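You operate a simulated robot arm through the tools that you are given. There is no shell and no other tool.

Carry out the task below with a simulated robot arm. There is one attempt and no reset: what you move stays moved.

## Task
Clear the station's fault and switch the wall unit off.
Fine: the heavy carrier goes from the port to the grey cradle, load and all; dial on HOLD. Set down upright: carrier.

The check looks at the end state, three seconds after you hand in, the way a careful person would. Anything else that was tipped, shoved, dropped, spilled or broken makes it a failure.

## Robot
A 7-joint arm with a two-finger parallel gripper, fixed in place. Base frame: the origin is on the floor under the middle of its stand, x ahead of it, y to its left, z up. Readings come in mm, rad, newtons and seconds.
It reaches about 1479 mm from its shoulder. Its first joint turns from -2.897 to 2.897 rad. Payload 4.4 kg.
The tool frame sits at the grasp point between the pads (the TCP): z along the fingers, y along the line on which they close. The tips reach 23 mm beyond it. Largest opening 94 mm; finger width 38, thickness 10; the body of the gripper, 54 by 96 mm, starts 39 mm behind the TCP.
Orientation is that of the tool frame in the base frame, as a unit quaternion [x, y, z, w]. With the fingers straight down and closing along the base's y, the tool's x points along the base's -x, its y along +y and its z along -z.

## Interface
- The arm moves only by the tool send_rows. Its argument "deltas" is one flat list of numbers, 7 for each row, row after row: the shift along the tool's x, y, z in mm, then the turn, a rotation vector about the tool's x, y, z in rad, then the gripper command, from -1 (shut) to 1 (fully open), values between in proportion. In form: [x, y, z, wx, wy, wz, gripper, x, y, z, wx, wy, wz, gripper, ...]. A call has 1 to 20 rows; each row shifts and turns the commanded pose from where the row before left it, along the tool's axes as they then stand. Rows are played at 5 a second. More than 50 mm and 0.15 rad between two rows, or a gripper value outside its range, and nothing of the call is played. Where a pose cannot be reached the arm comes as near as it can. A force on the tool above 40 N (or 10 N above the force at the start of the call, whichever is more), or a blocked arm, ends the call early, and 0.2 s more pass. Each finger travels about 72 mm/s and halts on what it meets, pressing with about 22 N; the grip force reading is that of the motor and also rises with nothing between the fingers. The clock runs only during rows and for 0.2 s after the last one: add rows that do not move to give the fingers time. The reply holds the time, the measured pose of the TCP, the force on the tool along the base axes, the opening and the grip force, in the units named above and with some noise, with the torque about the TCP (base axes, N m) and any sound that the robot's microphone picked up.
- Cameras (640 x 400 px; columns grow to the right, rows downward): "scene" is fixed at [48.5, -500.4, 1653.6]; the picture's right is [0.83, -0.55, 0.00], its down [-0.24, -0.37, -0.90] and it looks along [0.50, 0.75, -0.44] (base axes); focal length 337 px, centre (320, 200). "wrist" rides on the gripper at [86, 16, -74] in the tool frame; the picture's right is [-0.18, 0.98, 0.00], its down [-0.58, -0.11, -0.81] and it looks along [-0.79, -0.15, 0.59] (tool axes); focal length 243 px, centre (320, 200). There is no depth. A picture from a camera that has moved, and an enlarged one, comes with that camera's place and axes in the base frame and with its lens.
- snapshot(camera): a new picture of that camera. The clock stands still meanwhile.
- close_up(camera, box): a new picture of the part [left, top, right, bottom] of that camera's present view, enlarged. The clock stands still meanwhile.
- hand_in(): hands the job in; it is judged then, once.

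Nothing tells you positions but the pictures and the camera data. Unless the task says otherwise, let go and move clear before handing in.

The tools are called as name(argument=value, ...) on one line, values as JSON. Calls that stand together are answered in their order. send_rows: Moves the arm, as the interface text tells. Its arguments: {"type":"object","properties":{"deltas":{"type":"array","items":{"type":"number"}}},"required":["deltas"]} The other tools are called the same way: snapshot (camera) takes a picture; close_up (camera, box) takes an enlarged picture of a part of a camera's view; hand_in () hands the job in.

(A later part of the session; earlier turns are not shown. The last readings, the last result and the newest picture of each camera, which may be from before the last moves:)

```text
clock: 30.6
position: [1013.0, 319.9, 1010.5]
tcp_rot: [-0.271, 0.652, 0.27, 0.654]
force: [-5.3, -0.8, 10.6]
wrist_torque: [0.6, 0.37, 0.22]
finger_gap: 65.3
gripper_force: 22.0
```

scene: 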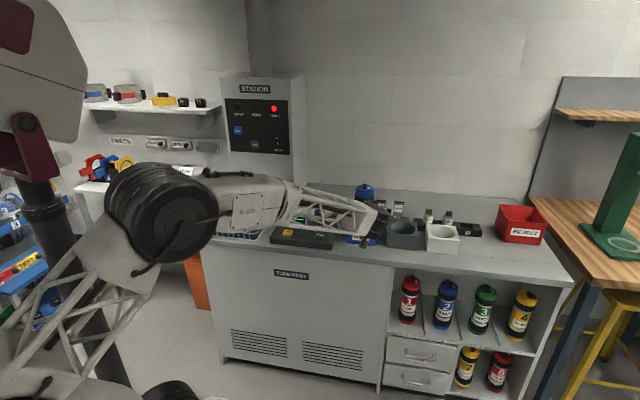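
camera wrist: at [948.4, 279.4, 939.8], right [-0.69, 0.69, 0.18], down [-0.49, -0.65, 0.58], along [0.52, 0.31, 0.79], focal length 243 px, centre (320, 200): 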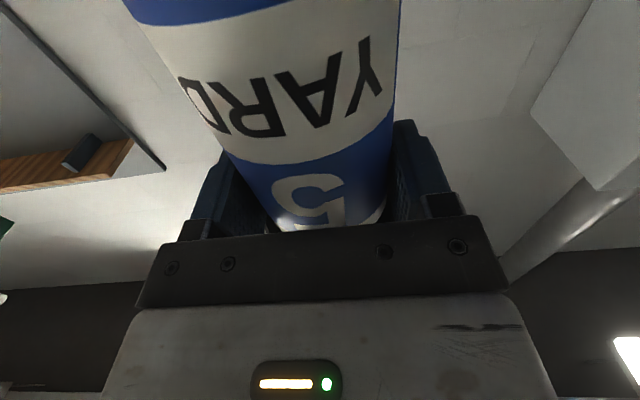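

Contact from below (+10 N): it has seated at the expected depth. I'll ease off 1 mm, open, and check that it stands upright.

send_rows(deltas=[-1.2, 0, 0, 0, 0, 0, -1, 0, 0, 0, 0, 0, 0, -1, 0, 0, 0, 0, 0, 0, -0.1, 0, 0, 0, 0, 0, 0, 0.4, 0, 0, 0, 0, 0, 0, 0.7, 0, 0, 0, 0, 0, 0, 1, 0, 0, 0, 0, 0, 0, 1, 0, 0, 0, 0, 0, 0, 1])

snapshot(camera="wrist")

close_up(camera="scene", box=[370, 160, 450, 260])

```text
clock: 32.4
position: [1012.9, 320.0, 1009.5]
tcp_rot: [-0.27, 0.654, 0.27, 0.654]
force: [0.5, 0.1, -0.9]
wrist_torque: [-0.02, -0.03, -0.01]
finger_gap: 93.9
gripper_force: 0.0
```

```text
taken
camera wrist: at [948.0, 279.5, 923.2], right [-0.7, 0.69, 0.18], down [-0.49, -0.65, 0.58], along [0.52, 0.31, 0.79], focal length 243 px, centre (320, 200)
```

wrist: 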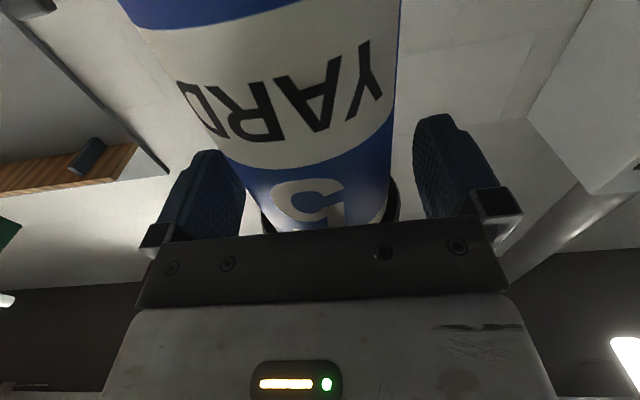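

```text
4.00 times, centred on (410, 210) of scene
camera zoom: at [48.5, -500.4, 1653.6], right [0.83, -0.55, 0.0], down [-0.24, -0.37, -0.9], along [0.5, 0.75, -0.44], focal length 1348 px, centre (-40, 160)
```

zoom: 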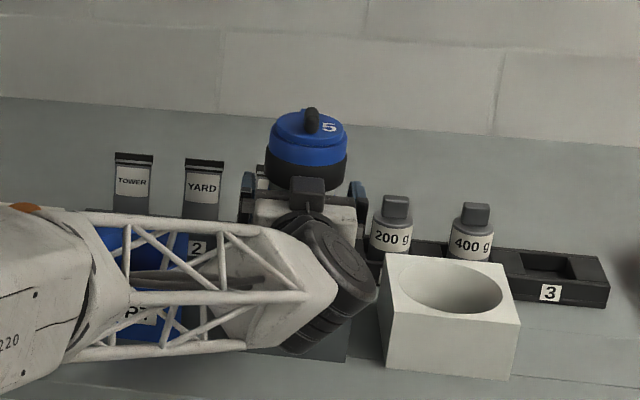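

Released, and the carrier stands. I'll back straight out.

send_rows(deltas=[0, 0, -10, 0, 0, 0, 1, 0, 0, -20, 0, 0, 0, 1, 0, 0, -30, 0, 0, 0, 1, 0, 0, -30, 0, 0, 0, 1, 0, 0, -30, 0, 0, 0, 1, 0, 0, -30, 0, 0, 0, 1, 0, 0, 0, 0, 0, 0, 1])

snapshot(camera="scene")

close_up(camera="scene", box=[350, 160, 450, 260])

```text
clock: 34.0
position: [907.5, 213.8, 1008.4]
tcp_rot: [-0.271, 0.653, 0.271, 0.653]
force: [-0.6, -0.4, -0.5]
wrist_torque: [0.02, 0.0, -0.03]
finger_gap: 93.9
gripper_force: 0.0
```

```text
taken
```

scene: 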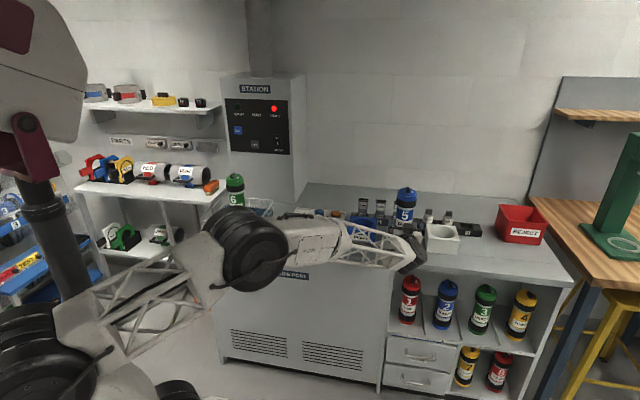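

```text
4.00 times, centred on (400, 210) of scene
camera zoom: at [48.5, -500.4, 1653.6], right [0.83, -0.55, 0.0], down [-0.24, -0.37, -0.9], along [0.5, 0.75, -0.44], focal length 1348 px, centre (0, 160)
```

zoom: 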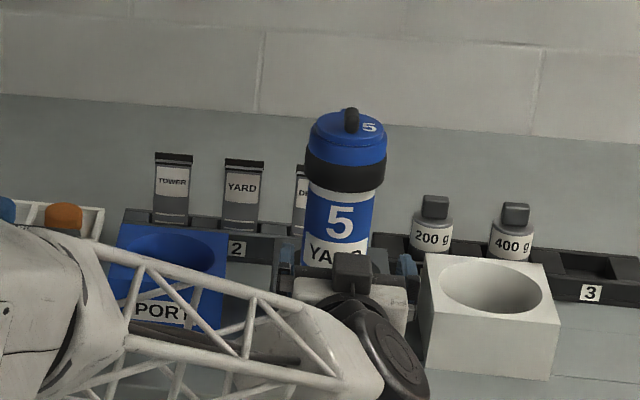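

The carrier stands upright in the grey cradle. Next is the console: raise, turn the fingers back to pointing down, and move to view the dial.

send_rows(deltas=[-40, 0, 0, 0, 0, 0, 1, -40, 0, 0, 0, 0, 0, 1, -40, 0, 0, 0, 0, 0, 1, 0, 0, 0, 0, 0.1428, 0, 1, 0, 0, 0, 0, 0.1428, 0, 1, 0, 0, 0, 0, 0.1428, 0, 1, 0, 0, 0, 0, 0.1428, 0, 1, 0, 0, 0, 0, 0.1428, 0, 1, 0, 0, 0, 0, 0.1428, 0, 1, 0, 0, 0, 0, 0.1428, 0, 1, 0, 0, 0, 0, 0.1428, 0, 1, 0, 0, 0, 0, 0.1428, 0, 1, 0, 0, 0, 0, 0.1428, 0, 1, 0, 0, 0, 0, 0.1428, 0, 1, 0, 0, 0, 0, 0, 0, 0])

```text
clock: 37.2
position: [906.6, 214.2, 1129.8]
tcp_rot: [-0.383, 0.924, 0.0, -0.001]
force: [0.1, 0.2, 0.1]
wrist_torque: [0.0, 0.03, 0.03]
finger_gap: 46.7
gripper_force: 0.2
```

send_rows(deltas=[-1.2, 43.3, 11, 0, 0, 0, 0, -1.2, 43.3, 11, 0, 0, 0, 0, -1.2, 43.3, 11, 0, 0, 0, 0, -1.2, 43.3, 11, 0, 0, 0, 0, -1.2, 43.3, 11, 0, 0, 0, 0, -1.2, 43.3, 11, 0, 0, 0, 0, -1.2, 43.3, 11, 0, 0, 0, 0, -1.2, 43.3, 11, 0, 0, 0, 0, -1.2, 43.3, 11, 0, 0, 0, 0, 0, 0, 0, 0, 0, 0, 0])

snapshot(camera="wrist")

snapshot(camera="scene")

```text
clock: 39.4
position: [637.8, 496.6, 1032.4]
tcp_rot: [-0.383, 0.924, 0.0, 0.0]
force: [0.1, 0.0, -0.5]
wrist_torque: [0.01, -0.02, -0.03]
finger_gap: 46.8
gripper_force: 0.0
```

```text
taken
camera wrist: at [564.4, 447.2, 1105.2], right [-0.57, 0.82, 0.0], down [0.49, 0.33, 0.81], along [0.67, 0.46, -0.59], focal length 243 px, centre (320, 200)
```

wrist: 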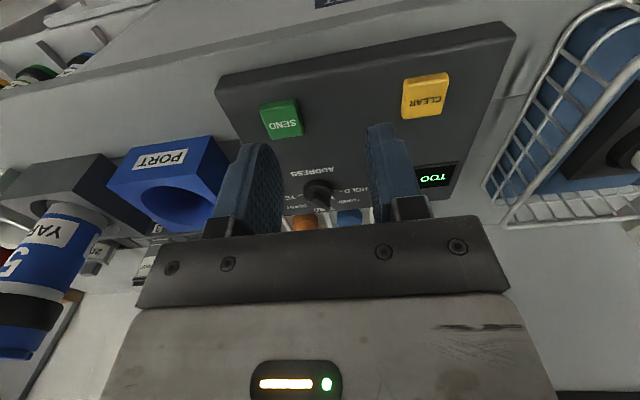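

```text
taken
```

scene: 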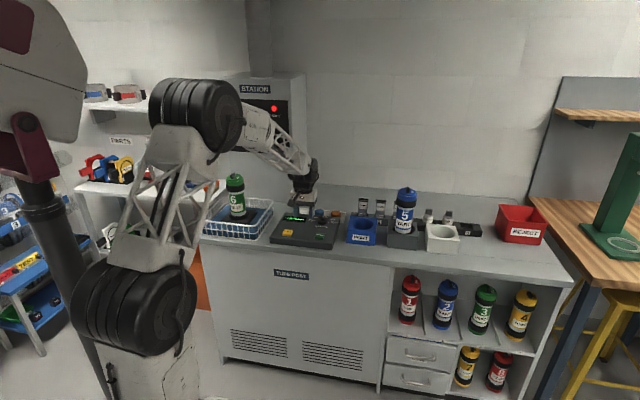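

The dial is in view between the fingers. Zooming in on it.

close_up(camera="wrist", box=[270, 150, 380, 235])

close_up(camera="scene", box=[305, 205, 345, 235])

close_up(camera="scene", box=[380, 180, 430, 250])

```text
4.71 times, centred on (325, 192) of wrist
camera zoom: at [564.4, 447.2, 1105.2], right [-0.57, 0.82, 0.0], down [0.49, 0.33, 0.81], along [0.67, 0.46, -0.59], focal length 1142 px, centre (296, 235)
```

zoom: 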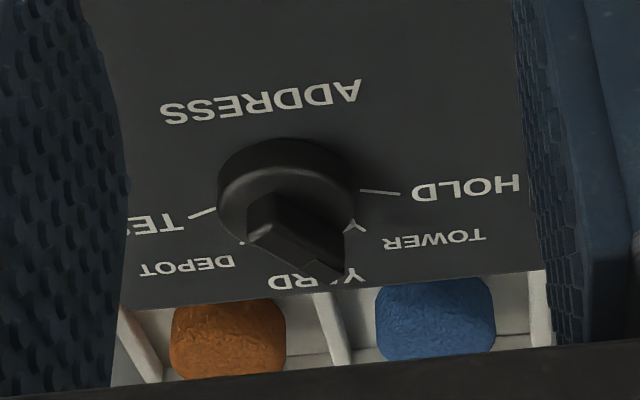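

```text
13.33 times, centred on (325, 220) of scene
camera zoom: at [48.5, -500.4, 1653.6], right [0.83, -0.55, 0.0], down [-0.24, -0.37, -0.9], along [0.5, 0.75, -0.44], focal length 4492 px, centre (253, -67)
```

zoom: 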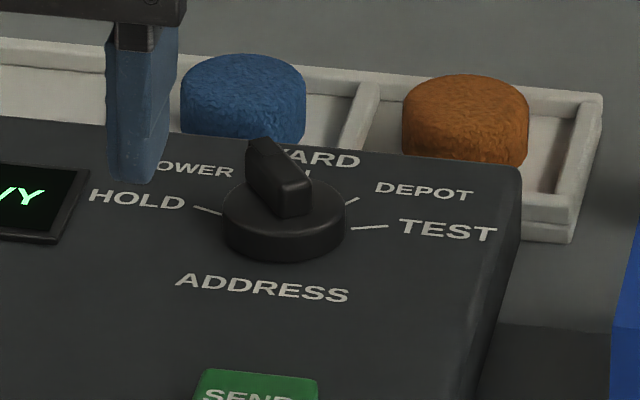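

```text
5.71 times, centred on (405, 215) of scene
camera zoom: at [48.5, -500.4, 1653.6], right [0.83, -0.55, 0.0], down [-0.24, -0.37, -0.9], along [0.5, 0.75, -0.44], focal length 1925 px, centre (-166, 114)
```

zoom: 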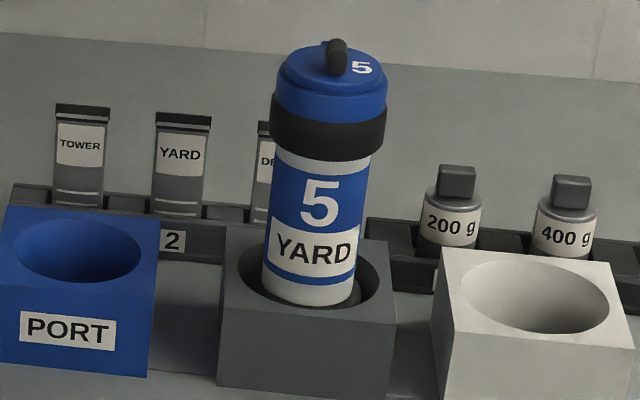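

close_up(camera="wrist", box=[303, 172, 347, 212])

close_up(camera="scene", box=[316, 210, 336, 225])

```text
10.00 times, centred on (325, 192) of wrist
camera zoom: at [564.4, 447.2, 1105.2], right [-0.57, 0.82, 0.0], down [0.49, 0.33, 0.81], along [0.67, 0.46, -0.59], focal length 2426 px, centre (270, 280)
```

zoom: 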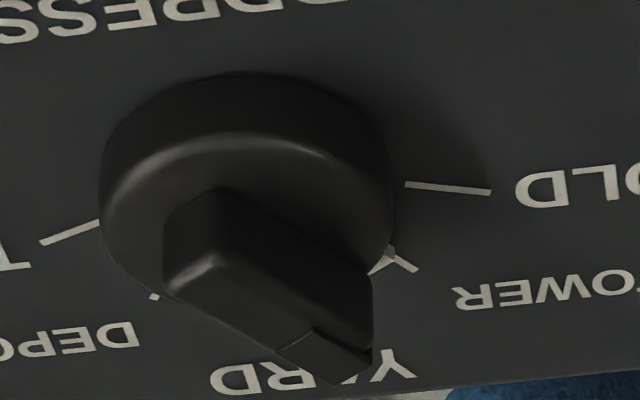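

```text
16.00 times, centred on (326, 218) of scene
camera zoom: at [48.5, -500.4, 1653.6], right [0.83, -0.55, 0.0], down [-0.24, -0.37, -0.9], along [0.5, 0.75, -0.44], focal length 5391 px, centre (224, -80)
```

zoom: 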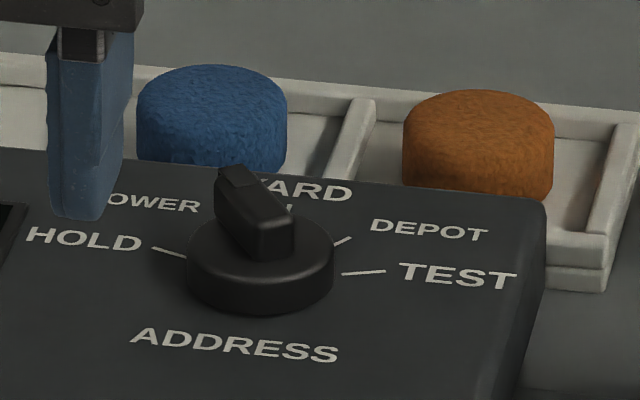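

From the geometry, tick spacing is about 38°, and the pointer sits at TOWER, about 38° left of straight-back; HOLD is another 38° counter-clockwise. I'll yaw the gripper to match the pointer bar and hover above the knob.

send_rows(deltas=[0, 0, 0, 0, 0, -0.1326, 0, 0, 0, 0, 0, 0, -0.1326, 0, 0, 0, 0, 0, 0, -0.1326, 0, 0, 0, 0, 0, 0, -0.1326, 0, 0, 0, 0, 0, 0, -0.1326, 0, -24.1, -27.7, 13.4, 0, 0, 0, 0, -24.1, -27.7, 13.4, 0, 0, 0, 0, -24.1, -27.7, 13.4, 0, 0, 0, 0, -24.1, -27.7, 13.4, 0, 0, 0, 0, -24.1, -27.7, 13.4, 0, 0, 0, 0, 0, 0, 0, 0, 0, 0, 0])

snapshot(camera="wrist")

close_up(camera="scene", box=[260, 150, 380, 250])

```text
clock: 41.8
position: [790.4, 600.1, 964.1]
tcp_rot: [-0.663, 0.749, 0.0, 0.0]
force: [0.7, -0.7, -1.0]
wrist_torque: [0.02, -0.01, 0.03]
finger_gap: 47.0
gripper_force: 0.1
```

```text
taken
camera wrist: at [764.0, 516.8, 1038.6], right [-0.95, 0.3, 0.0], down [0.18, 0.56, 0.81], along [0.24, 0.77, -0.59], focal length 243 px, centre (320, 200)
```

wrist: 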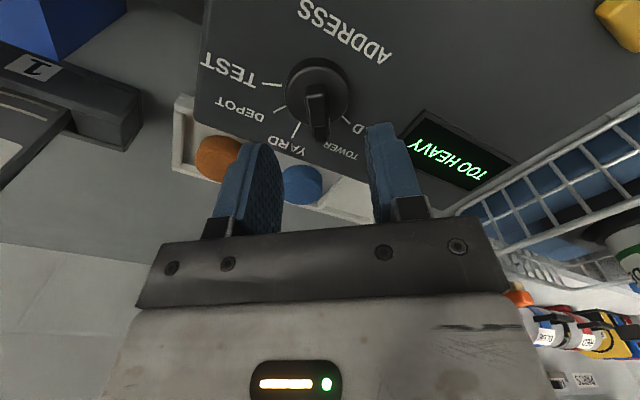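

```text
4.00 times, centred on (320, 200) of scene
camera zoom: at [48.5, -500.4, 1653.6], right [0.83, -0.55, 0.0], down [-0.24, -0.37, -0.9], along [0.5, 0.75, -0.44], focal length 1348 px, centre (320, 200)
```

zoom: 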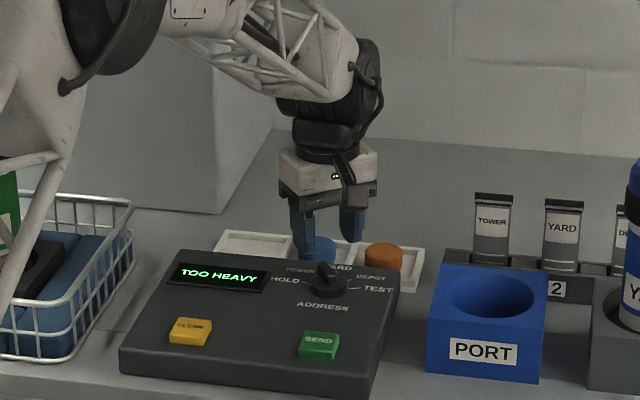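

close_up(camera="wrist", box=[250, 40, 400, 180])

```text
2.86 times, centred on (325, 110) of wrist
camera zoom: at [764.0, 516.8, 1038.6], right [-0.95, 0.3, 0.0], down [0.18, 0.56, 0.81], along [0.24, 0.77, -0.59], focal length 693 px, centre (306, 457)
```

zoom: 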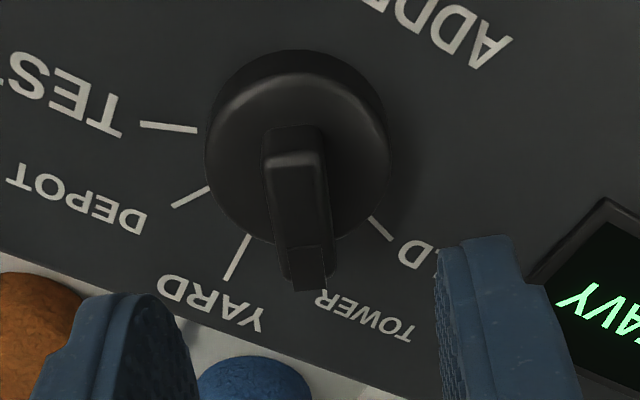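

The pointer is clearly at TOWER (tick spacing about 36°), and the fingers straddle the bar. I'll trim the yaw and centring and descend so the tips flank the bar without touching the disc.

send_rows(deltas=[2, -0.8, 10, 0, 0, 0.055, 0, 0, 0, 10, 0, 0, 0, 0, 0, 0, 10, 0, 0, 0, 0, 0, 0, 0, 0, 0, 0, 0])

close_up(camera="wrist", box=[230, 60, 420, 200])

close_up(camera="scene", box=[300, 190, 350, 230])

```text
clock: 42.8
position: [791.3, 598.7, 933.4]
tcp_rot: [-0.642, 0.767, 0.001, 0.0]
force: [0.3, 0.2, -0.7]
wrist_torque: [0.0, 0.0, 0.02]
finger_gap: 47.2
gripper_force: 0.2
```

```text
2.86 times, centred on (325, 130) of wrist
camera zoom: at [759.7, 516.4, 1008.2], right [-0.94, 0.35, 0.0], down [0.21, 0.55, 0.81], along [0.29, 0.75, -0.59], focal length 693 px, centre (306, 400)
```

zoom: 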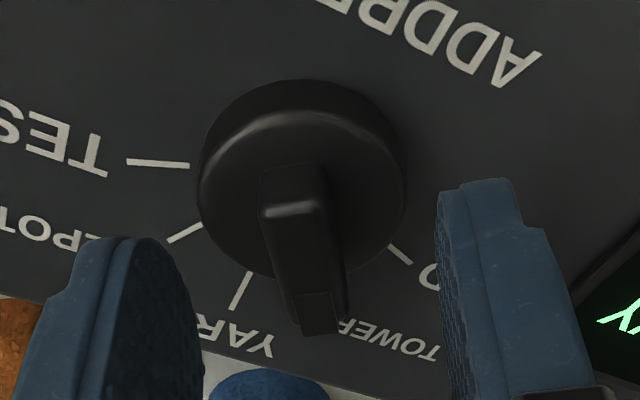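

```text
10.00 times, centred on (325, 210) of scene
camera zoom: at [48.5, -500.4, 1653.6], right [0.83, -0.55, 0.0], down [-0.24, -0.37, -0.9], along [0.5, 0.75, -0.44], focal length 3369 px, centre (270, 100)
```

zoom: 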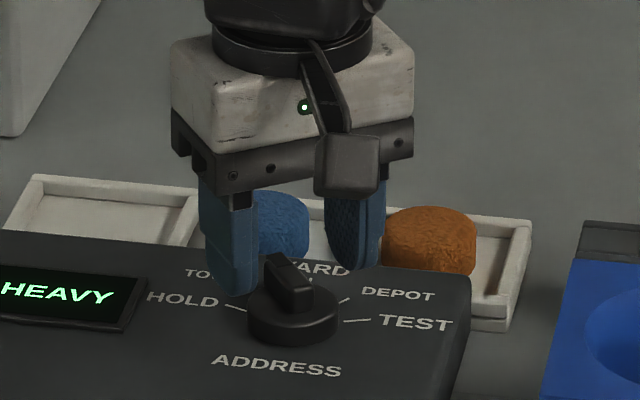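

Aligned within about 1°. I'll lower a bit more and close on the bar.

send_rows(deltas=[0, 0, 3.5, 0, 0, 0, 0, 0, 0, 3.5, 0, 0, 0, 0, 0, 0, 0, 0, 0, 0, 0, 0, 0, 0, 0, 0, 0, -0.4, 0, 0, 0, 0, 0, 0, -1, 0, 0, 0, 0, 0, 0, -1, 0, 0, 0, 0, 0, 0, -1])

close_up(camera="wrist", box=[230, 60, 420, 200])

close_up(camera="scene", box=[300, 190, 350, 230])

```text
clock: 44.4
position: [792.5, 598.1, 926.6]
tcp_rot: [-0.641, 0.767, -0.001, 0.001]
force: [26.5, 3.2, -6.0]
wrist_torque: [0.99, -0.71, -0.03]
finger_gap: 12.6
gripper_force: 44.7
```

```text
2.86 times, centred on (325, 130) of wrist
camera zoom: at [760.4, 515.9, 1001.2], right [-0.94, 0.35, 0.0], down [0.21, 0.55, 0.81], along [0.29, 0.75, -0.59], focal length 693 px, centre (306, 400)
```

zoom: 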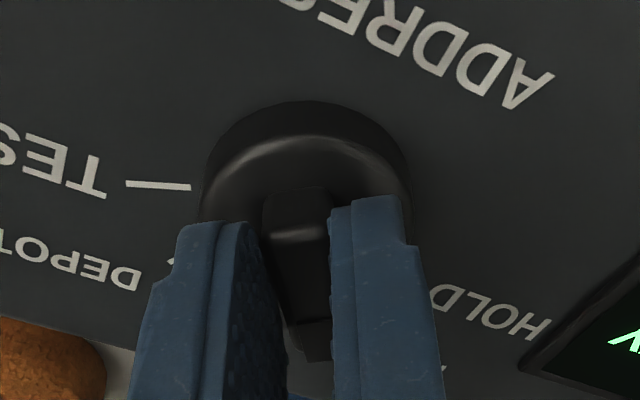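

```text
10.00 times, centred on (325, 210) of scene
camera zoom: at [48.5, -500.4, 1653.6], right [0.83, -0.55, 0.0], down [-0.24, -0.37, -0.9], along [0.5, 0.75, -0.44], focal length 3369 px, centre (270, 100)
```

zoom: 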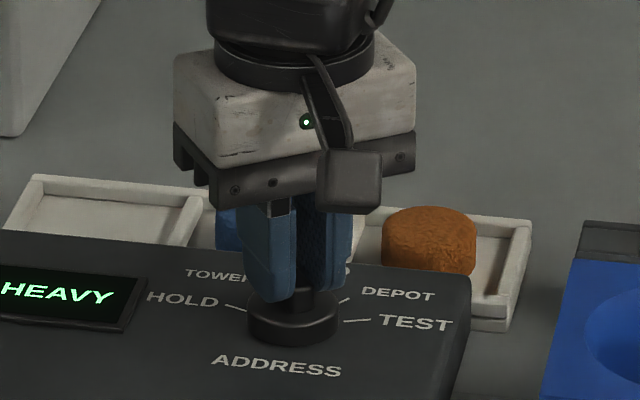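

I'm holding the bar (12.6 mm) but with a sideways load of 26 N, so the gripper is slightly off-centre. I'll ease sideways to relieve it.

send_rows(deltas=[0, -1, 0, 0, 0, 0, -1, 0, -0.5, 0, 0, 0, 0, -1, 0, 0, 0, 0, 0, 0, -1])

```text
clock: 45.2
position: [791.9, 597.1, 926.8]
tcp_rot: [-0.642, 0.767, 0.0, 0.0]
force: [-11.8, -8.0, 5.8]
wrist_torque: [0.17, 0.23, 0.01]
finger_gap: 13.2
gripper_force: 45.0
```

send_rows(deltas=[0, 0.4, 0, 0, 0, 0, -1, 0, 0, 0, 0, 0, 0, -1])

```text
clock: 45.8
position: [791.5, 597.8, 926.4]
tcp_rot: [-0.642, 0.766, 0.0, 0.0]
force: [-9.0, -4.8, 3.7]
wrist_torque: [-1.41, 0.41, 0.03]
finger_gap: 12.9
gripper_force: 45.5
```

Loads are small now. I'll turn counter-clockwise in steps, watching the forces.

send_rows(deltas=[0, 0, 0, 0, 0, -0.07, -1, 0, 0, 0, 0, 0, -0.07, -1, 0, 0, 0, 0, 0, 0, -1])

close_up(camera="wrist", box=[230, 60, 420, 200])

```text
clock: 46.6
position: [792.5, 598.0, 926.4]
tcp_rot: [-0.694, 0.72, 0.0, 0.0]
force: [-11.3, -6.6, 1.2]
wrist_torque: [0.72, 0.15, 0.0]
finger_gap: 12.9
gripper_force: 45.8
```

```text
2.86 times, centred on (325, 130) of wrist
camera zoom: at [772.5, 512.3, 1001.3], right [-0.98, 0.22, 0.0], down [0.13, 0.58, 0.81], along [0.18, 0.79, -0.59], focal length 693 px, centre (306, 400)
```

zoom: 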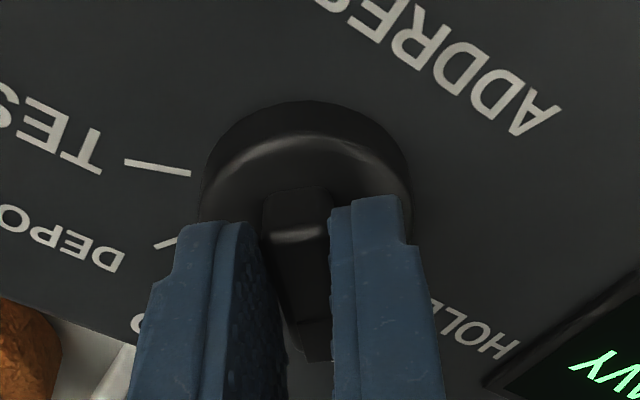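

Turning smoothly with low load. Continuing.

send_rows(deltas=[0, 0, 0, 0, 0, -0.07, -1, 0, 0, 0, 0, 0, -0.07, -1, 0, 0, 0, 0, 0, -0.07, -1, 0, 0, 0, 0, 0, 0, -1])

```text
clock: 47.6
position: [792.1, 598.7, 927.4]
tcp_rot: [0.766, -0.643, 0.0, 0.001]
force: [-7.0, -5.8, -1.3]
wrist_torque: [-0.05, 0.12, 0.01]
finger_gap: 12.9
gripper_force: 44.9
```

send_rows(deltas=[0, 0, 0, 0, 0, -0.07, -1, 0, 0, 0, 0, 0, -0.07, -1, 0, 0, 0, 0, 0, -0.07, -1, 0, 0, 0, 0, 0, -0.07, -1, 0, 0, 0, 0, 0, 0, -1])

close_up(camera="wrist", box=[200, 40, 420, 200])

close_up(camera="scene", box=[300, 190, 350, 230])

```text
clock: 48.8
position: [792.1, 597.3, 926.6]
tcp_rot: [0.848, -0.53, 0.0, 0.0]
force: [1.2, -1.3, -2.7]
wrist_torque: [0.16, 0.06, -0.86]
finger_gap: 12.7
gripper_force: 44.8
```

```text
2.50 times, centred on (310, 120) of wrist
camera zoom: at [815.4, 513.4, 1001.3], right [-0.96, -0.26, 0.0], down [-0.16, 0.57, 0.81], along [-0.21, 0.78, -0.59], focal length 606 px, centre (345, 400)
```

zoom: 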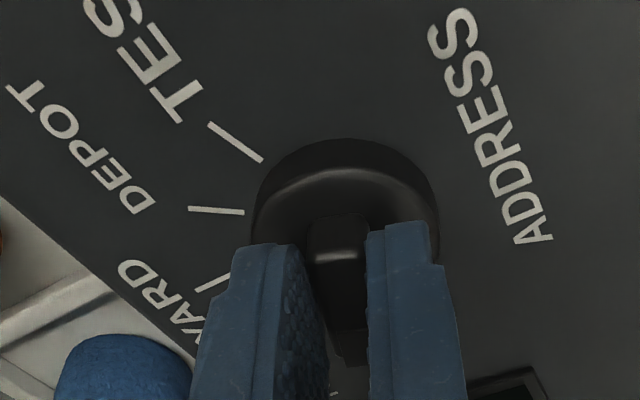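

```text
10.00 times, centred on (325, 210) of scene
camera zoom: at [48.5, -500.4, 1653.6], right [0.83, -0.55, 0.0], down [-0.24, -0.37, -0.9], along [0.5, 0.75, -0.44], focal length 3369 px, centre (270, 100)
```

zoom: 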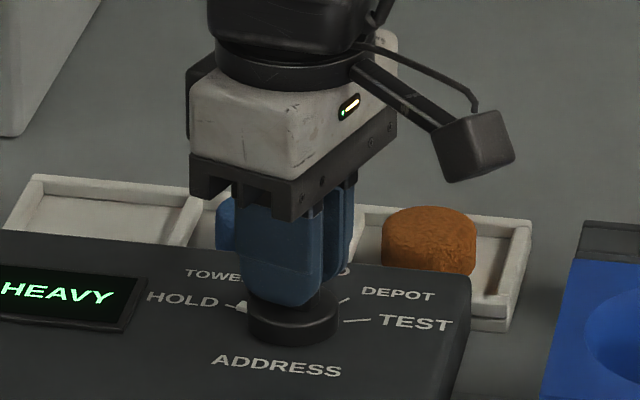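

The pointer is at about 116° and torque is starting to build, consistent with the HOLD end stop. I'll open, lift off, and check.

send_rows(deltas=[0, 0, 0, 0, 0, 0, -0.6, 0, 0, 0, 0, 0, 0, -0.2, 0, 0, 0, 0, 0, 0, 0, 0, 0, -15, 0, 0, 0, 0, 0, 0, -25, 0, 0, 0, 0, 0, 0, -30, 0, 0, 0, 0, 0, 0, 0, 0, 0, 0, 0])

close_up(camera="wrist", box=[220, 20, 420, 200])

close_up(camera="scene", box=[300, 200, 350, 235])

```text
clock: 50.4
position: [792.3, 597.7, 996.4]
tcp_rot: [0.848, -0.53, 0.001, 0.001]
force: [0.8, 0.2, -0.9]
wrist_torque: [-0.01, 0.0, 0.01]
finger_gap: 47.1
gripper_force: 0.1
```

```text
2.22 times, centred on (320, 110) of wrist
camera zoom: at [815.7, 513.2, 1071.2], right [-0.96, -0.26, 0.0], down [-0.16, 0.57, 0.81], along [-0.21, 0.78, -0.59], focal length 539 px, centre (320, 400)
```

zoom: 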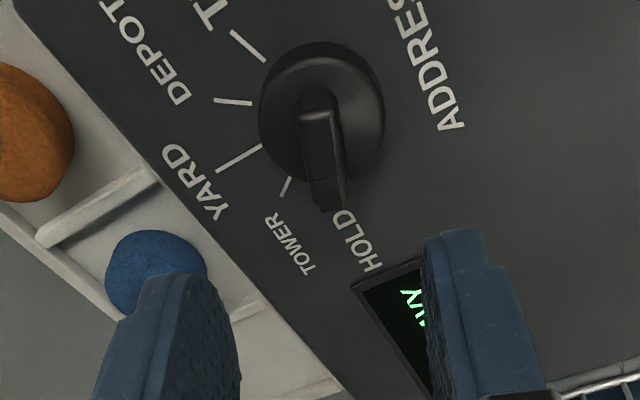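

```text
11.43 times, centred on (325, 218) of scene
camera zoom: at [48.5, -500.4, 1653.6], right [0.83, -0.55, 0.0], down [-0.24, -0.37, -0.9], along [0.5, 0.75, -0.44], focal length 3850 px, centre (263, 0)
```

zoom: 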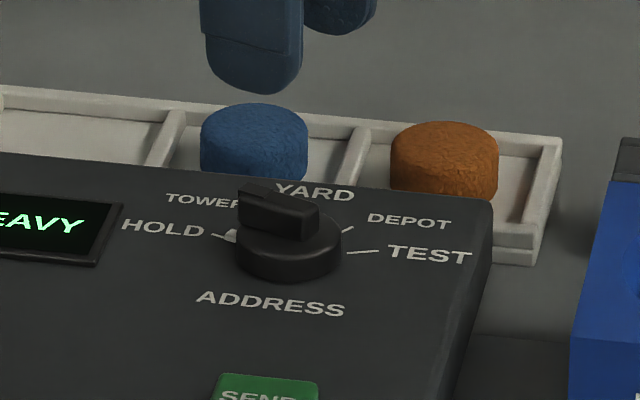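

The pointer now aims at HOLD. I'll zoom in for a precise look at the alignment.

close_up(camera="wrist", box=[280, 20, 370, 150])

close_up(camera="scene", box=[313, 212, 337, 228])

```text
3.08 times, centred on (325, 85) of wrist
camera zoom: at [815.7, 513.2, 1071.2], right [-0.96, -0.26, 0.0], down [-0.16, 0.57, 0.81], along [-0.21, 0.78, -0.59], focal length 746 px, centre (305, 554)
```

zoom: 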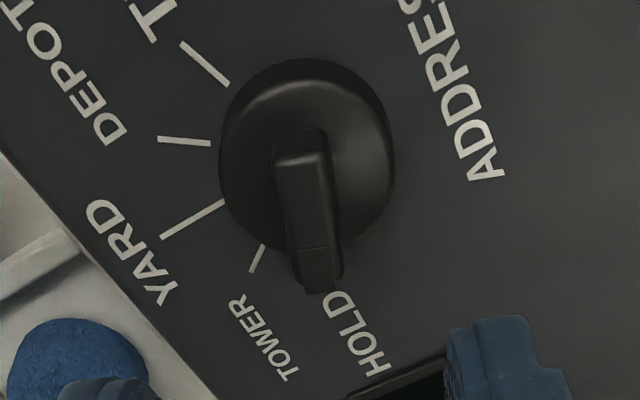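

```text
16.00 times, centred on (325, 220) of scene
camera zoom: at [48.5, -500.4, 1653.6], right [0.83, -0.55, 0.0], down [-0.24, -0.37, -0.9], along [0.5, 0.75, -0.44], focal length 5391 px, centre (240, -120)
```

zoom: 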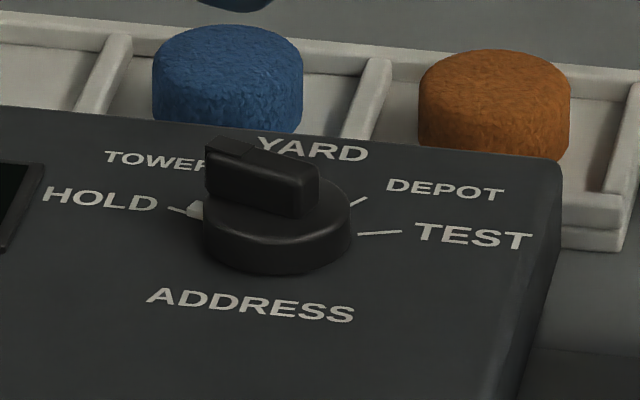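

The knob's white marker meets the HOLD tick. Next I'll close the fingers, square the yaw, and hover over the yellow CLEAR button.

send_rows(deltas=[0, 0, 0, 0, 0, 0.1378, -1, 0, 0, 0, 0, 0, 0.1378, -1, 0, 0, 0, 0, 0, 0.1378, -1, 0, 0, 0, 0, 0, 0.1378, -1, 0, 0, 0, 0, 0, 0.1378, -1, 0, 0, 0, 0, 0, 0.1378, -1, 0, 0, 0, 0, 0, 0.1378, -1, 0, 0, 0, 0, 0, 0.1378, -1, 0, 0, 0, 0, 0, 0.1378, -1, 30.7, 32.5, 0, 0, 0, 0, -1, 30.7, 32.5, 0, 0, 0, 0, -1, 30.7, 32.5, 4, 0, 0, 0, -1, 30.7, 32.5, 4, 0, 0, 0, -1, 0, 0, 0, 0, 0, 0, -1])

snapshot(camera="wrist")

close_up(camera="scene", box=[200, 160, 360, 260])

```text
clock: 53.4
position: [613.6, 602.4, 989.7]
tcp_rot: [-0.382, 0.924, -0.001, 0.0]
force: [-0.4, -0.8, -0.3]
wrist_torque: [-0.04, 0.01, -0.01]
finger_gap: 0.1
gripper_force: 21.8
```

```text
taken
camera wrist: at [540.4, 554.0, 1063.4], right [-0.56, 0.83, 0.0], down [0.49, 0.33, 0.81], along [0.67, 0.45, -0.59], focal length 243 px, centre (320, 200)
```

wrist: 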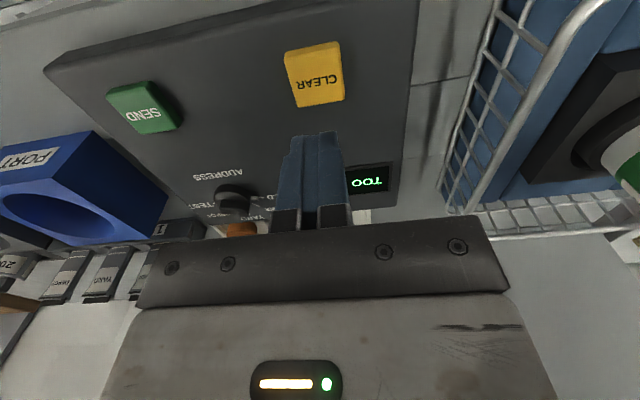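

```text
4.00 times, centred on (280, 210) of scene
camera zoom: at [48.5, -500.4, 1653.6], right [0.83, -0.55, 0.0], down [-0.24, -0.37, -0.9], along [0.5, 0.75, -0.44], focal length 1348 px, centre (480, 160)
```

zoom: 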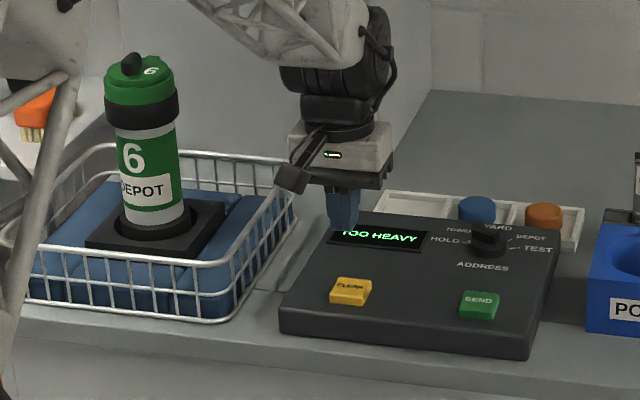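

CLEAR is almost directly below, and the basket stays well clear. I'll centre and descend to just above the button.

send_rows(deltas=[1.6, -3.8, 15, 0, 0, 0, -1, 0, 0, 20, 0, 0, 0, -1, 0, 0, 20, 0, 0, 0, -1, 0, 0, 10, 0, 0, 0, -1, 0, 0, 0, 0, 0, 0, -1])

snapshot(camera="wrist")

close_up(camera="scene", box=[250, 200, 330, 250])

```text
clock: 54.6
position: [615.9, 599.8, 923.1]
tcp_rot: [-0.382, 0.924, 0.001, -0.001]
force: [-0.7, -0.8, -1.9]
wrist_torque: [-0.04, 0.01, -0.03]
finger_gap: 0.0
gripper_force: 22.0
```

```text
taken
camera wrist: at [542.3, 550.2, 997.5], right [-0.56, 0.83, 0.0], down [0.49, 0.33, 0.81], along [0.67, 0.45, -0.59], focal length 243 px, centre (320, 200)
```

wrist: 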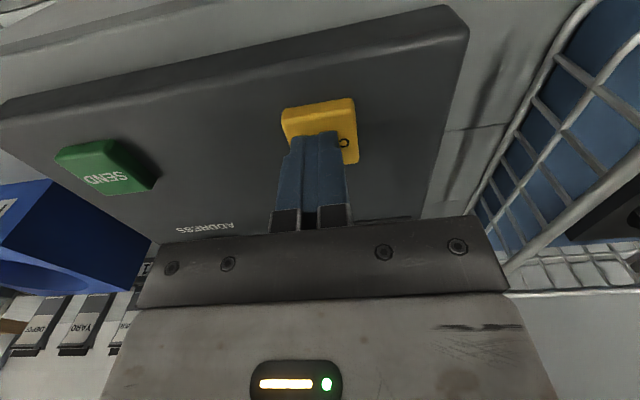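

```text
8.00 times, centred on (290, 225) of scene
camera zoom: at [48.5, -500.4, 1653.6], right [0.83, -0.55, 0.0], down [-0.24, -0.37, -0.9], along [0.5, 0.75, -0.44], focal length 2695 px, centre (560, 0)
```

zoom: 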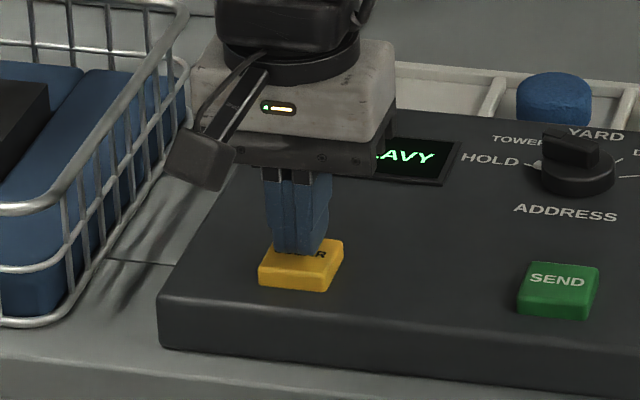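

The fingertip is centred over CLEAR. Pressing in small steps.

send_rows(deltas=[2, 0, 3, 0, 0, 0, -1, 0, 0, 3, 0, 0, 0, -1, 0, 0, 2, 0, 0, 0, -1, 0, 0, 0, 0, 0, 0, -1])

```text
clock: 55.6
position: [614.1, 597.5, 915.3]
tcp_rot: [-0.382, 0.924, 0.0, 0.001]
force: [1.3, -0.2, 1.7]
wrist_torque: [-0.06, -0.04, -0.01]
finger_gap: 0.0
gripper_force: 22.0
heard: click
```

I heard a click. Checking the display and lamps.

close_up(camera="scene", box=[215, 60, 335, 250])

snapshot(camera="scene")

```text
2.11 times, centred on (275, 155) of scene
camera zoom: at [48.5, -500.4, 1653.6], right [0.83, -0.55, 0.0], down [-0.24, -0.37, -0.9], along [0.5, 0.75, -0.44], focal length 709 px, centre (415, 295)
```

zoom: 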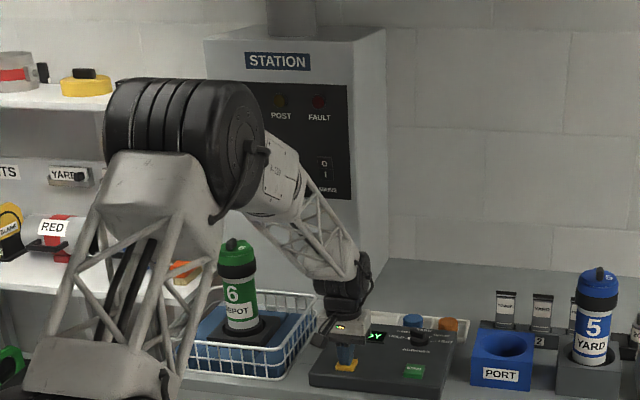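

```text
taken
```

scene: 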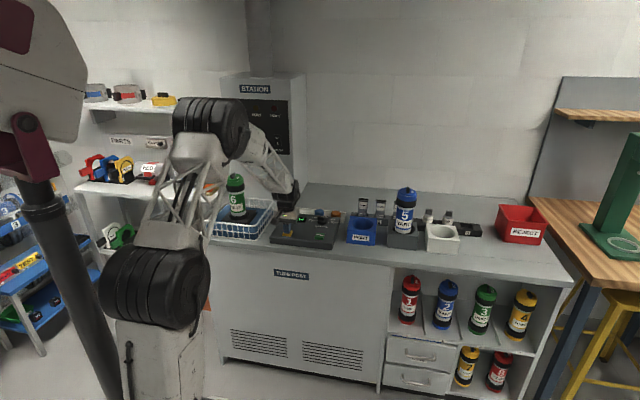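

The FAULT lamp is out. I'll lift off the button and read the display.

send_rows(deltas=[0, 0, -10, 0, 0, 0, -1, 0, 0, -30, 0, 0, 0, -1, 0, 0, -40, 0, 0, 0, -1, 0, 0, -40, 0, 0, 0, -1, 20, 0, -40, 0, 0, 0, -1, 20, 0, -40, 0, 0, 0, -1, 0, 0, 0, 0, 0, 0, -1])

close_up(camera="scene", box=[260, 190, 360, 250])

close_up(camera="scene", box=[215, 60, 315, 160])

snapshot(camera="wrist")

```text
clock: 57.2
position: [584.5, 570.6, 1116.5]
tcp_rot: [-0.382, 0.924, 0.0, 0.0]
force: [-0.2, -0.5, -0.2]
wrist_torque: [0.0, 0.02, 0.01]
finger_gap: 0.1
gripper_force: 22.1
```

```text
6.40 times, centred on (310, 220) of scene
camera zoom: at [48.5, -500.4, 1653.6], right [0.83, -0.55, 0.0], down [-0.24, -0.37, -0.9], along [0.5, 0.75, -0.44], focal length 2156 px, centre (384, 72)
```

zoom: 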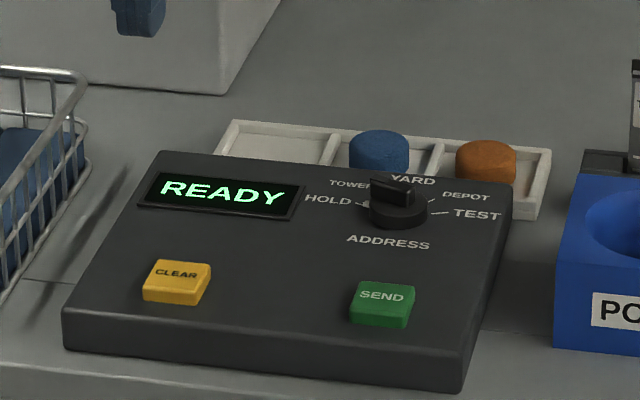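

```text
4.00 times, centred on (265, 110) of scene
camera zoom: at [48.5, -500.4, 1653.6], right [0.83, -0.55, 0.0], down [-0.24, -0.37, -0.9], along [0.5, 0.75, -0.44], focal length 1348 px, centre (540, 560)
```

zoom: 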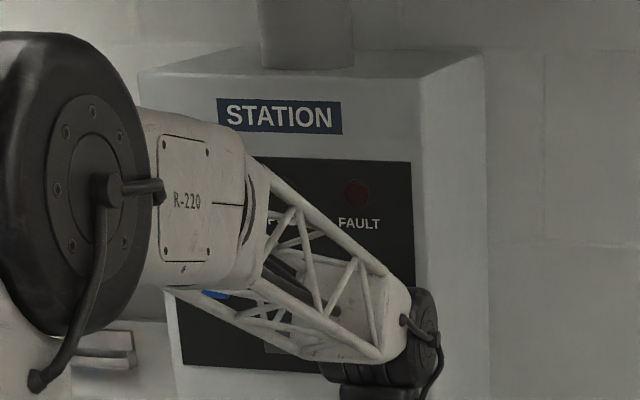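

```text
taken
camera wrist: at [511.5, 521.5, 1191.1], right [-0.56, 0.83, 0.0], down [0.49, 0.33, 0.81], along [0.67, 0.45, -0.59], focal length 243 px, centre (320, 200)
```

wrist: 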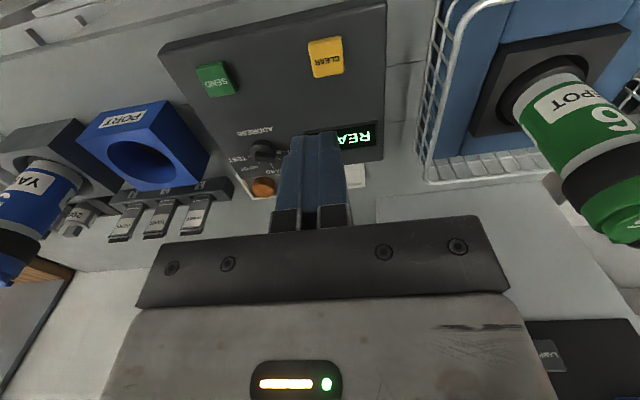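

The display reads READY and the fault is cleared. Last is the mains rocker on the wall unit: I'll raise and pitch the closed fingers forward, away from everything.

send_rows(deltas=[0, 0, -31, 0, 0, 0, -1, 0, 0, -31, 0, 0, 0, -1, 0, 0, -31, 0, 0, 0, -1, 0, 0, 0, 0, -0.1428, 0, -1, 0, 0, 0, 0, -0.1428, 0, -1, 0, 0, 0, 0, -0.1428, 0, -1, 0, 0, 0, 0, -0.1428, 0, -1, 0, 0, 0, 0, -0.1428, 0, -1, 0, 0, 0, 0, -0.1428, 0, -1, 0, 0, 0, 0, -0.1428, 0, -1, 0, 0, 0, 0, -0.1428, 0, -1, 0, 0, 0, 0, -0.1428, 0, -1, 0, 0, 0, 0, -0.1428, 0, -1, 0, 0, 0, 0, -0.1428, 0, -1, 0, 0, 0, 0, 0, 0, -1])

snapshot(camera="wrist")

snapshot(camera="scene")

```text
clock: 60.4
position: [585.5, 568.4, 1206.6]
tcp_rot: [-0.269, 0.654, 0.269, 0.654]
force: [-0.2, -0.4, -0.5]
wrist_torque: [0.06, -0.03, 0.04]
finger_gap: 0.0
gripper_force: 22.5
```

```text
taken
camera wrist: at [520.6, 528.9, 1120.3], right [-0.69, 0.7, 0.18], down [-0.49, -0.65, 0.58], along [0.52, 0.31, 0.79], focal length 243 px, centre (320, 200)
```

wrist: 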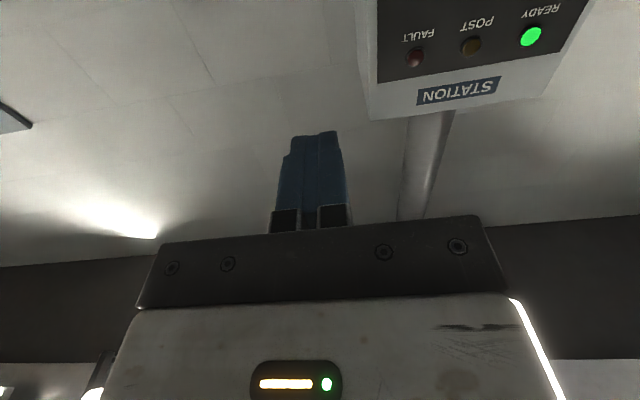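

```text
taken
```

scene: 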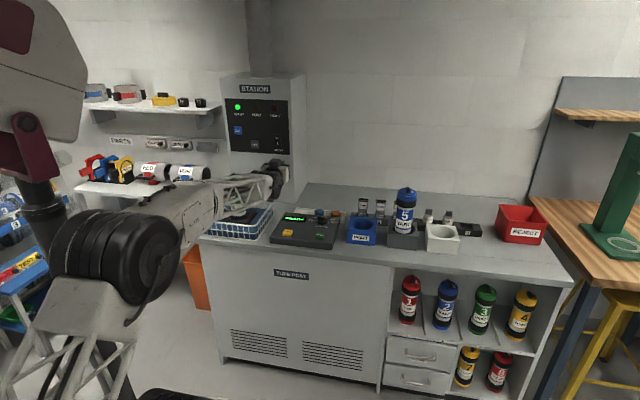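

The READY lamp is green. I'll shift sideways in line with the rocker, then forward to about 120 mm short of the panel. The height clears bottle 6's top, which is at about 1112.

send_rows(deltas=[-4.5, 47.3, 0, 0, 0, 0, -1, -4.5, 47.3, 0, 0, 0, 0, -1, -4.5, 47.3, 0, 0, 0, 0, -1, 0, 0, 42, 0, 0, 0, -1, 0, 0, 42, 0, 0, 0, -1, 0, 0, 42, 0, 0, 0, -1, 0, 0, 42, 0, 0, 0, -1, 0, 0, 42, 0, 0, 0, -1, 0, 0, 30, 0, 0, 0, -1, 0, 0, 0, 0, 0, 0, -1])

snapshot(camera="wrist")

snapshot(camera="scene")

```text
clock: 62.6
position: [655.4, 839.8, 1222.2]
tcp_rot: [-0.269, 0.654, 0.269, 0.654]
force: [0.2, -0.6, -0.8]
wrist_torque: [0.06, 0.0, -0.01]
finger_gap: 0.0
gripper_force: 21.4
```

```text
taken
camera wrist: at [590.9, 799.4, 1134.2], right [-0.69, 0.7, 0.18], down [-0.49, -0.65, 0.58], along [0.52, 0.31, 0.79], focal length 243 px, centre (320, 200)
```

wrist: 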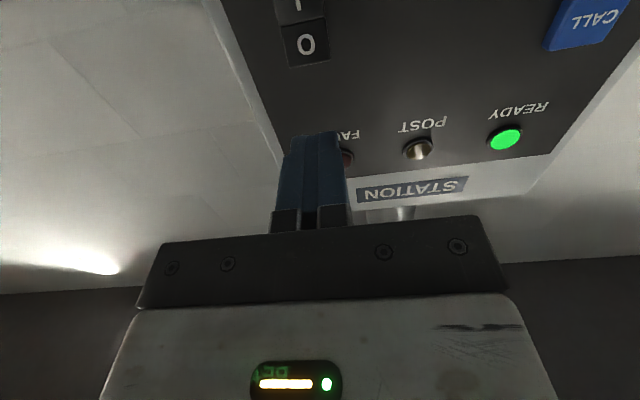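

```text
taken
```

scene: 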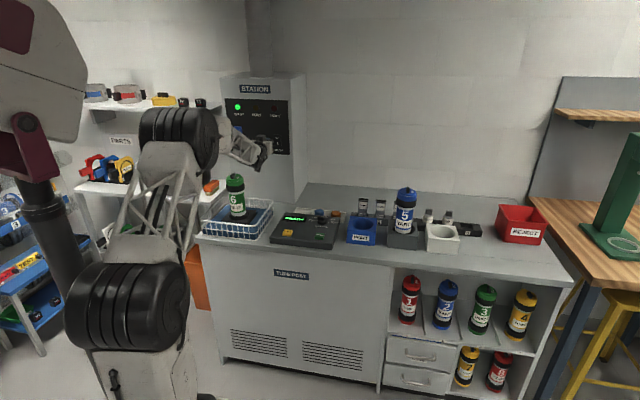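

The O end of the rocker is visible. I'll zoom to find its exact offset.

close_up(camera="wrist", box=[230, 0, 430, 160])

close_up(camera="scene", box=[225, 95, 300, 175])

```text
2.50 times, centred on (330, 80) of wrist
camera zoom: at [590.9, 799.4, 1134.2], right [-0.69, 0.7, 0.18], down [-0.49, -0.65, 0.58], along [0.52, 0.31, 0.79], focal length 606 px, centre (295, 500)
```

zoom: 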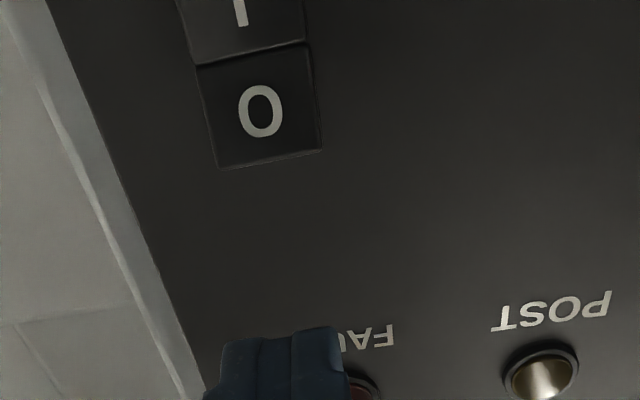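

```text
5.00 times, centred on (262, 135) of scene
camera zoom: at [48.5, -500.4, 1653.6], right [0.83, -0.55, 0.0], down [-0.24, -0.37, -0.9], along [0.5, 0.75, -0.44], focal length 1685 px, centre (608, 525)
```

zoom: 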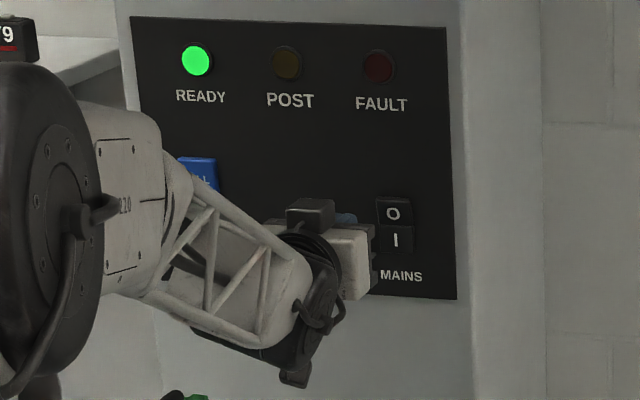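

The rocker's O half spans z about 1199–1230, 9 mm to the side of my line. I'll correct sideways and close most of the gap.

send_rows(deltas=[0, -9, 0, 0, 0, 0, -1, 0, 0, 25, 0, 0, 0, -1, 0, 0, 25, 0, 0, 0, -1, 0, 0, 25, 0, 0, 0, -1, 0, 0, 10, 0, 0, 0, -1, 0, 0, 0, 0, 0, 0, -1])

snapshot(camera="wrist")

close_up(camera="scene", box=[225, 95, 300, 175])

```text
clock: 64.0
position: [721.7, 891.9, 1222.2]
tcp_rot: [-0.27, 0.654, 0.269, 0.654]
force: [0.6, -0.1, -1.0]
wrist_torque: [0.03, 0.01, 0.03]
finger_gap: 0.0
gripper_force: 21.7
```

```text
taken
camera wrist: at [657.3, 852.4, 1135.4], right [-0.69, 0.7, 0.18], down [-0.49, -0.65, 0.58], along [0.52, 0.31, 0.79], focal length 243 px, centre (320, 200)
```

wrist: 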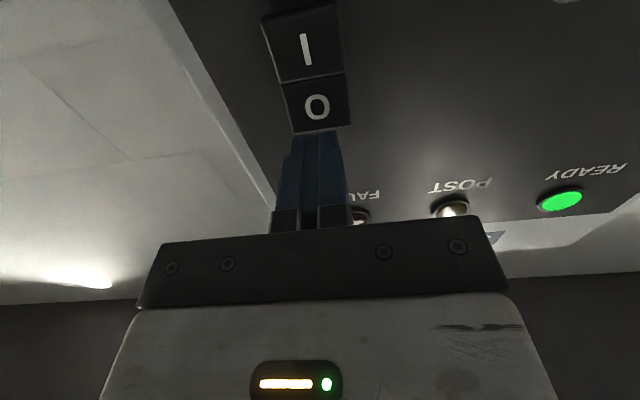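

```text
5.00 times, centred on (262, 135) of scene
camera zoom: at [48.5, -500.4, 1653.6], right [0.83, -0.55, 0.0], down [-0.24, -0.37, -0.9], along [0.5, 0.75, -0.44], focal length 1685 px, centre (608, 525)
```

zoom: 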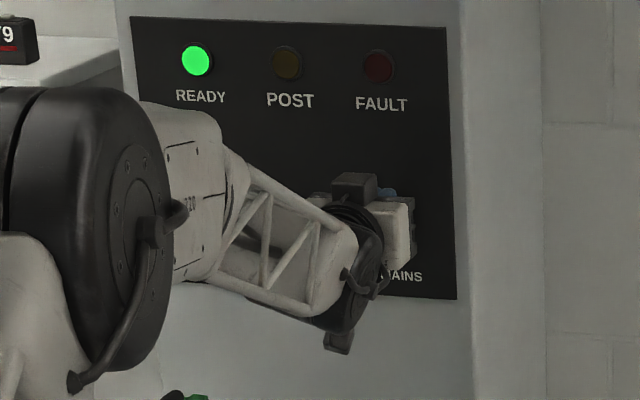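

Lined up with the O half. Advancing gently to contact.

send_rows(deltas=[0, 0, 5, 0, 0, 0, -1, 0, 0, 5, 0, 0, 0, -1, 0, 0, 3, 0, 0, 0, -1, 0, 0, 3, 0, 0, 0, -1, 0, 0, 0, 0, 0, 0, -1])

```text
clock: 65.2
position: [732.6, 903.9, 1221.4]
tcp_rot: [-0.27, 0.654, 0.27, 0.653]
force: [-1.3, -0.6, 0.9]
wrist_torque: [-0.01, 0.01, 0.01]
finger_gap: 0.0
gripper_force: 22.1
```

send_rows(deltas=[0, 0, 2, 0, 0, 0, -1, 0, 0, 2, 0, 0, 0, -1, 0, 0, 2, 0, 0, 0, -1, 0, 0, 0, 0, 0, 0, -1])

snapshot(camera="wrist")

```text
clock: 65.9
position: [735.4, 907.4, 1221.3]
tcp_rot: [-0.271, 0.654, 0.27, 0.653]
force: [-17.7, -25.9, 2.1]
wrist_torque: [-0.31, 0.38, -0.13]
finger_gap: 0.3
gripper_force: 22.7
stopped in row 3: the force on the tool passed its limit at 56 N (the readings are from after the stop); the commanded pose is now the measured one
```

```text
taken
camera wrist: at [671.5, 866.3, 1135.8], right [-0.69, 0.7, 0.18], down [-0.49, -0.65, 0.58], along [0.52, 0.31, 0.79], focal length 243 px, centre (320, 200)
```

wrist: 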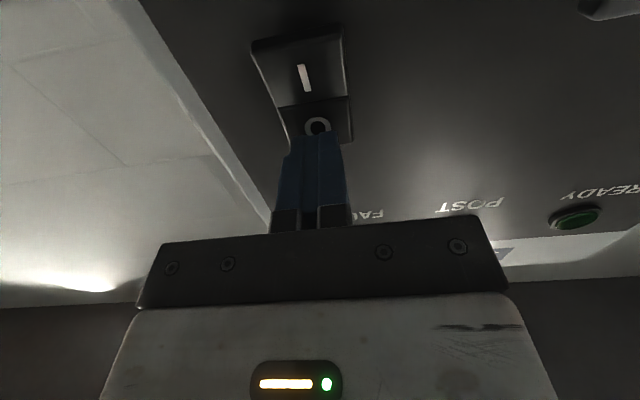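

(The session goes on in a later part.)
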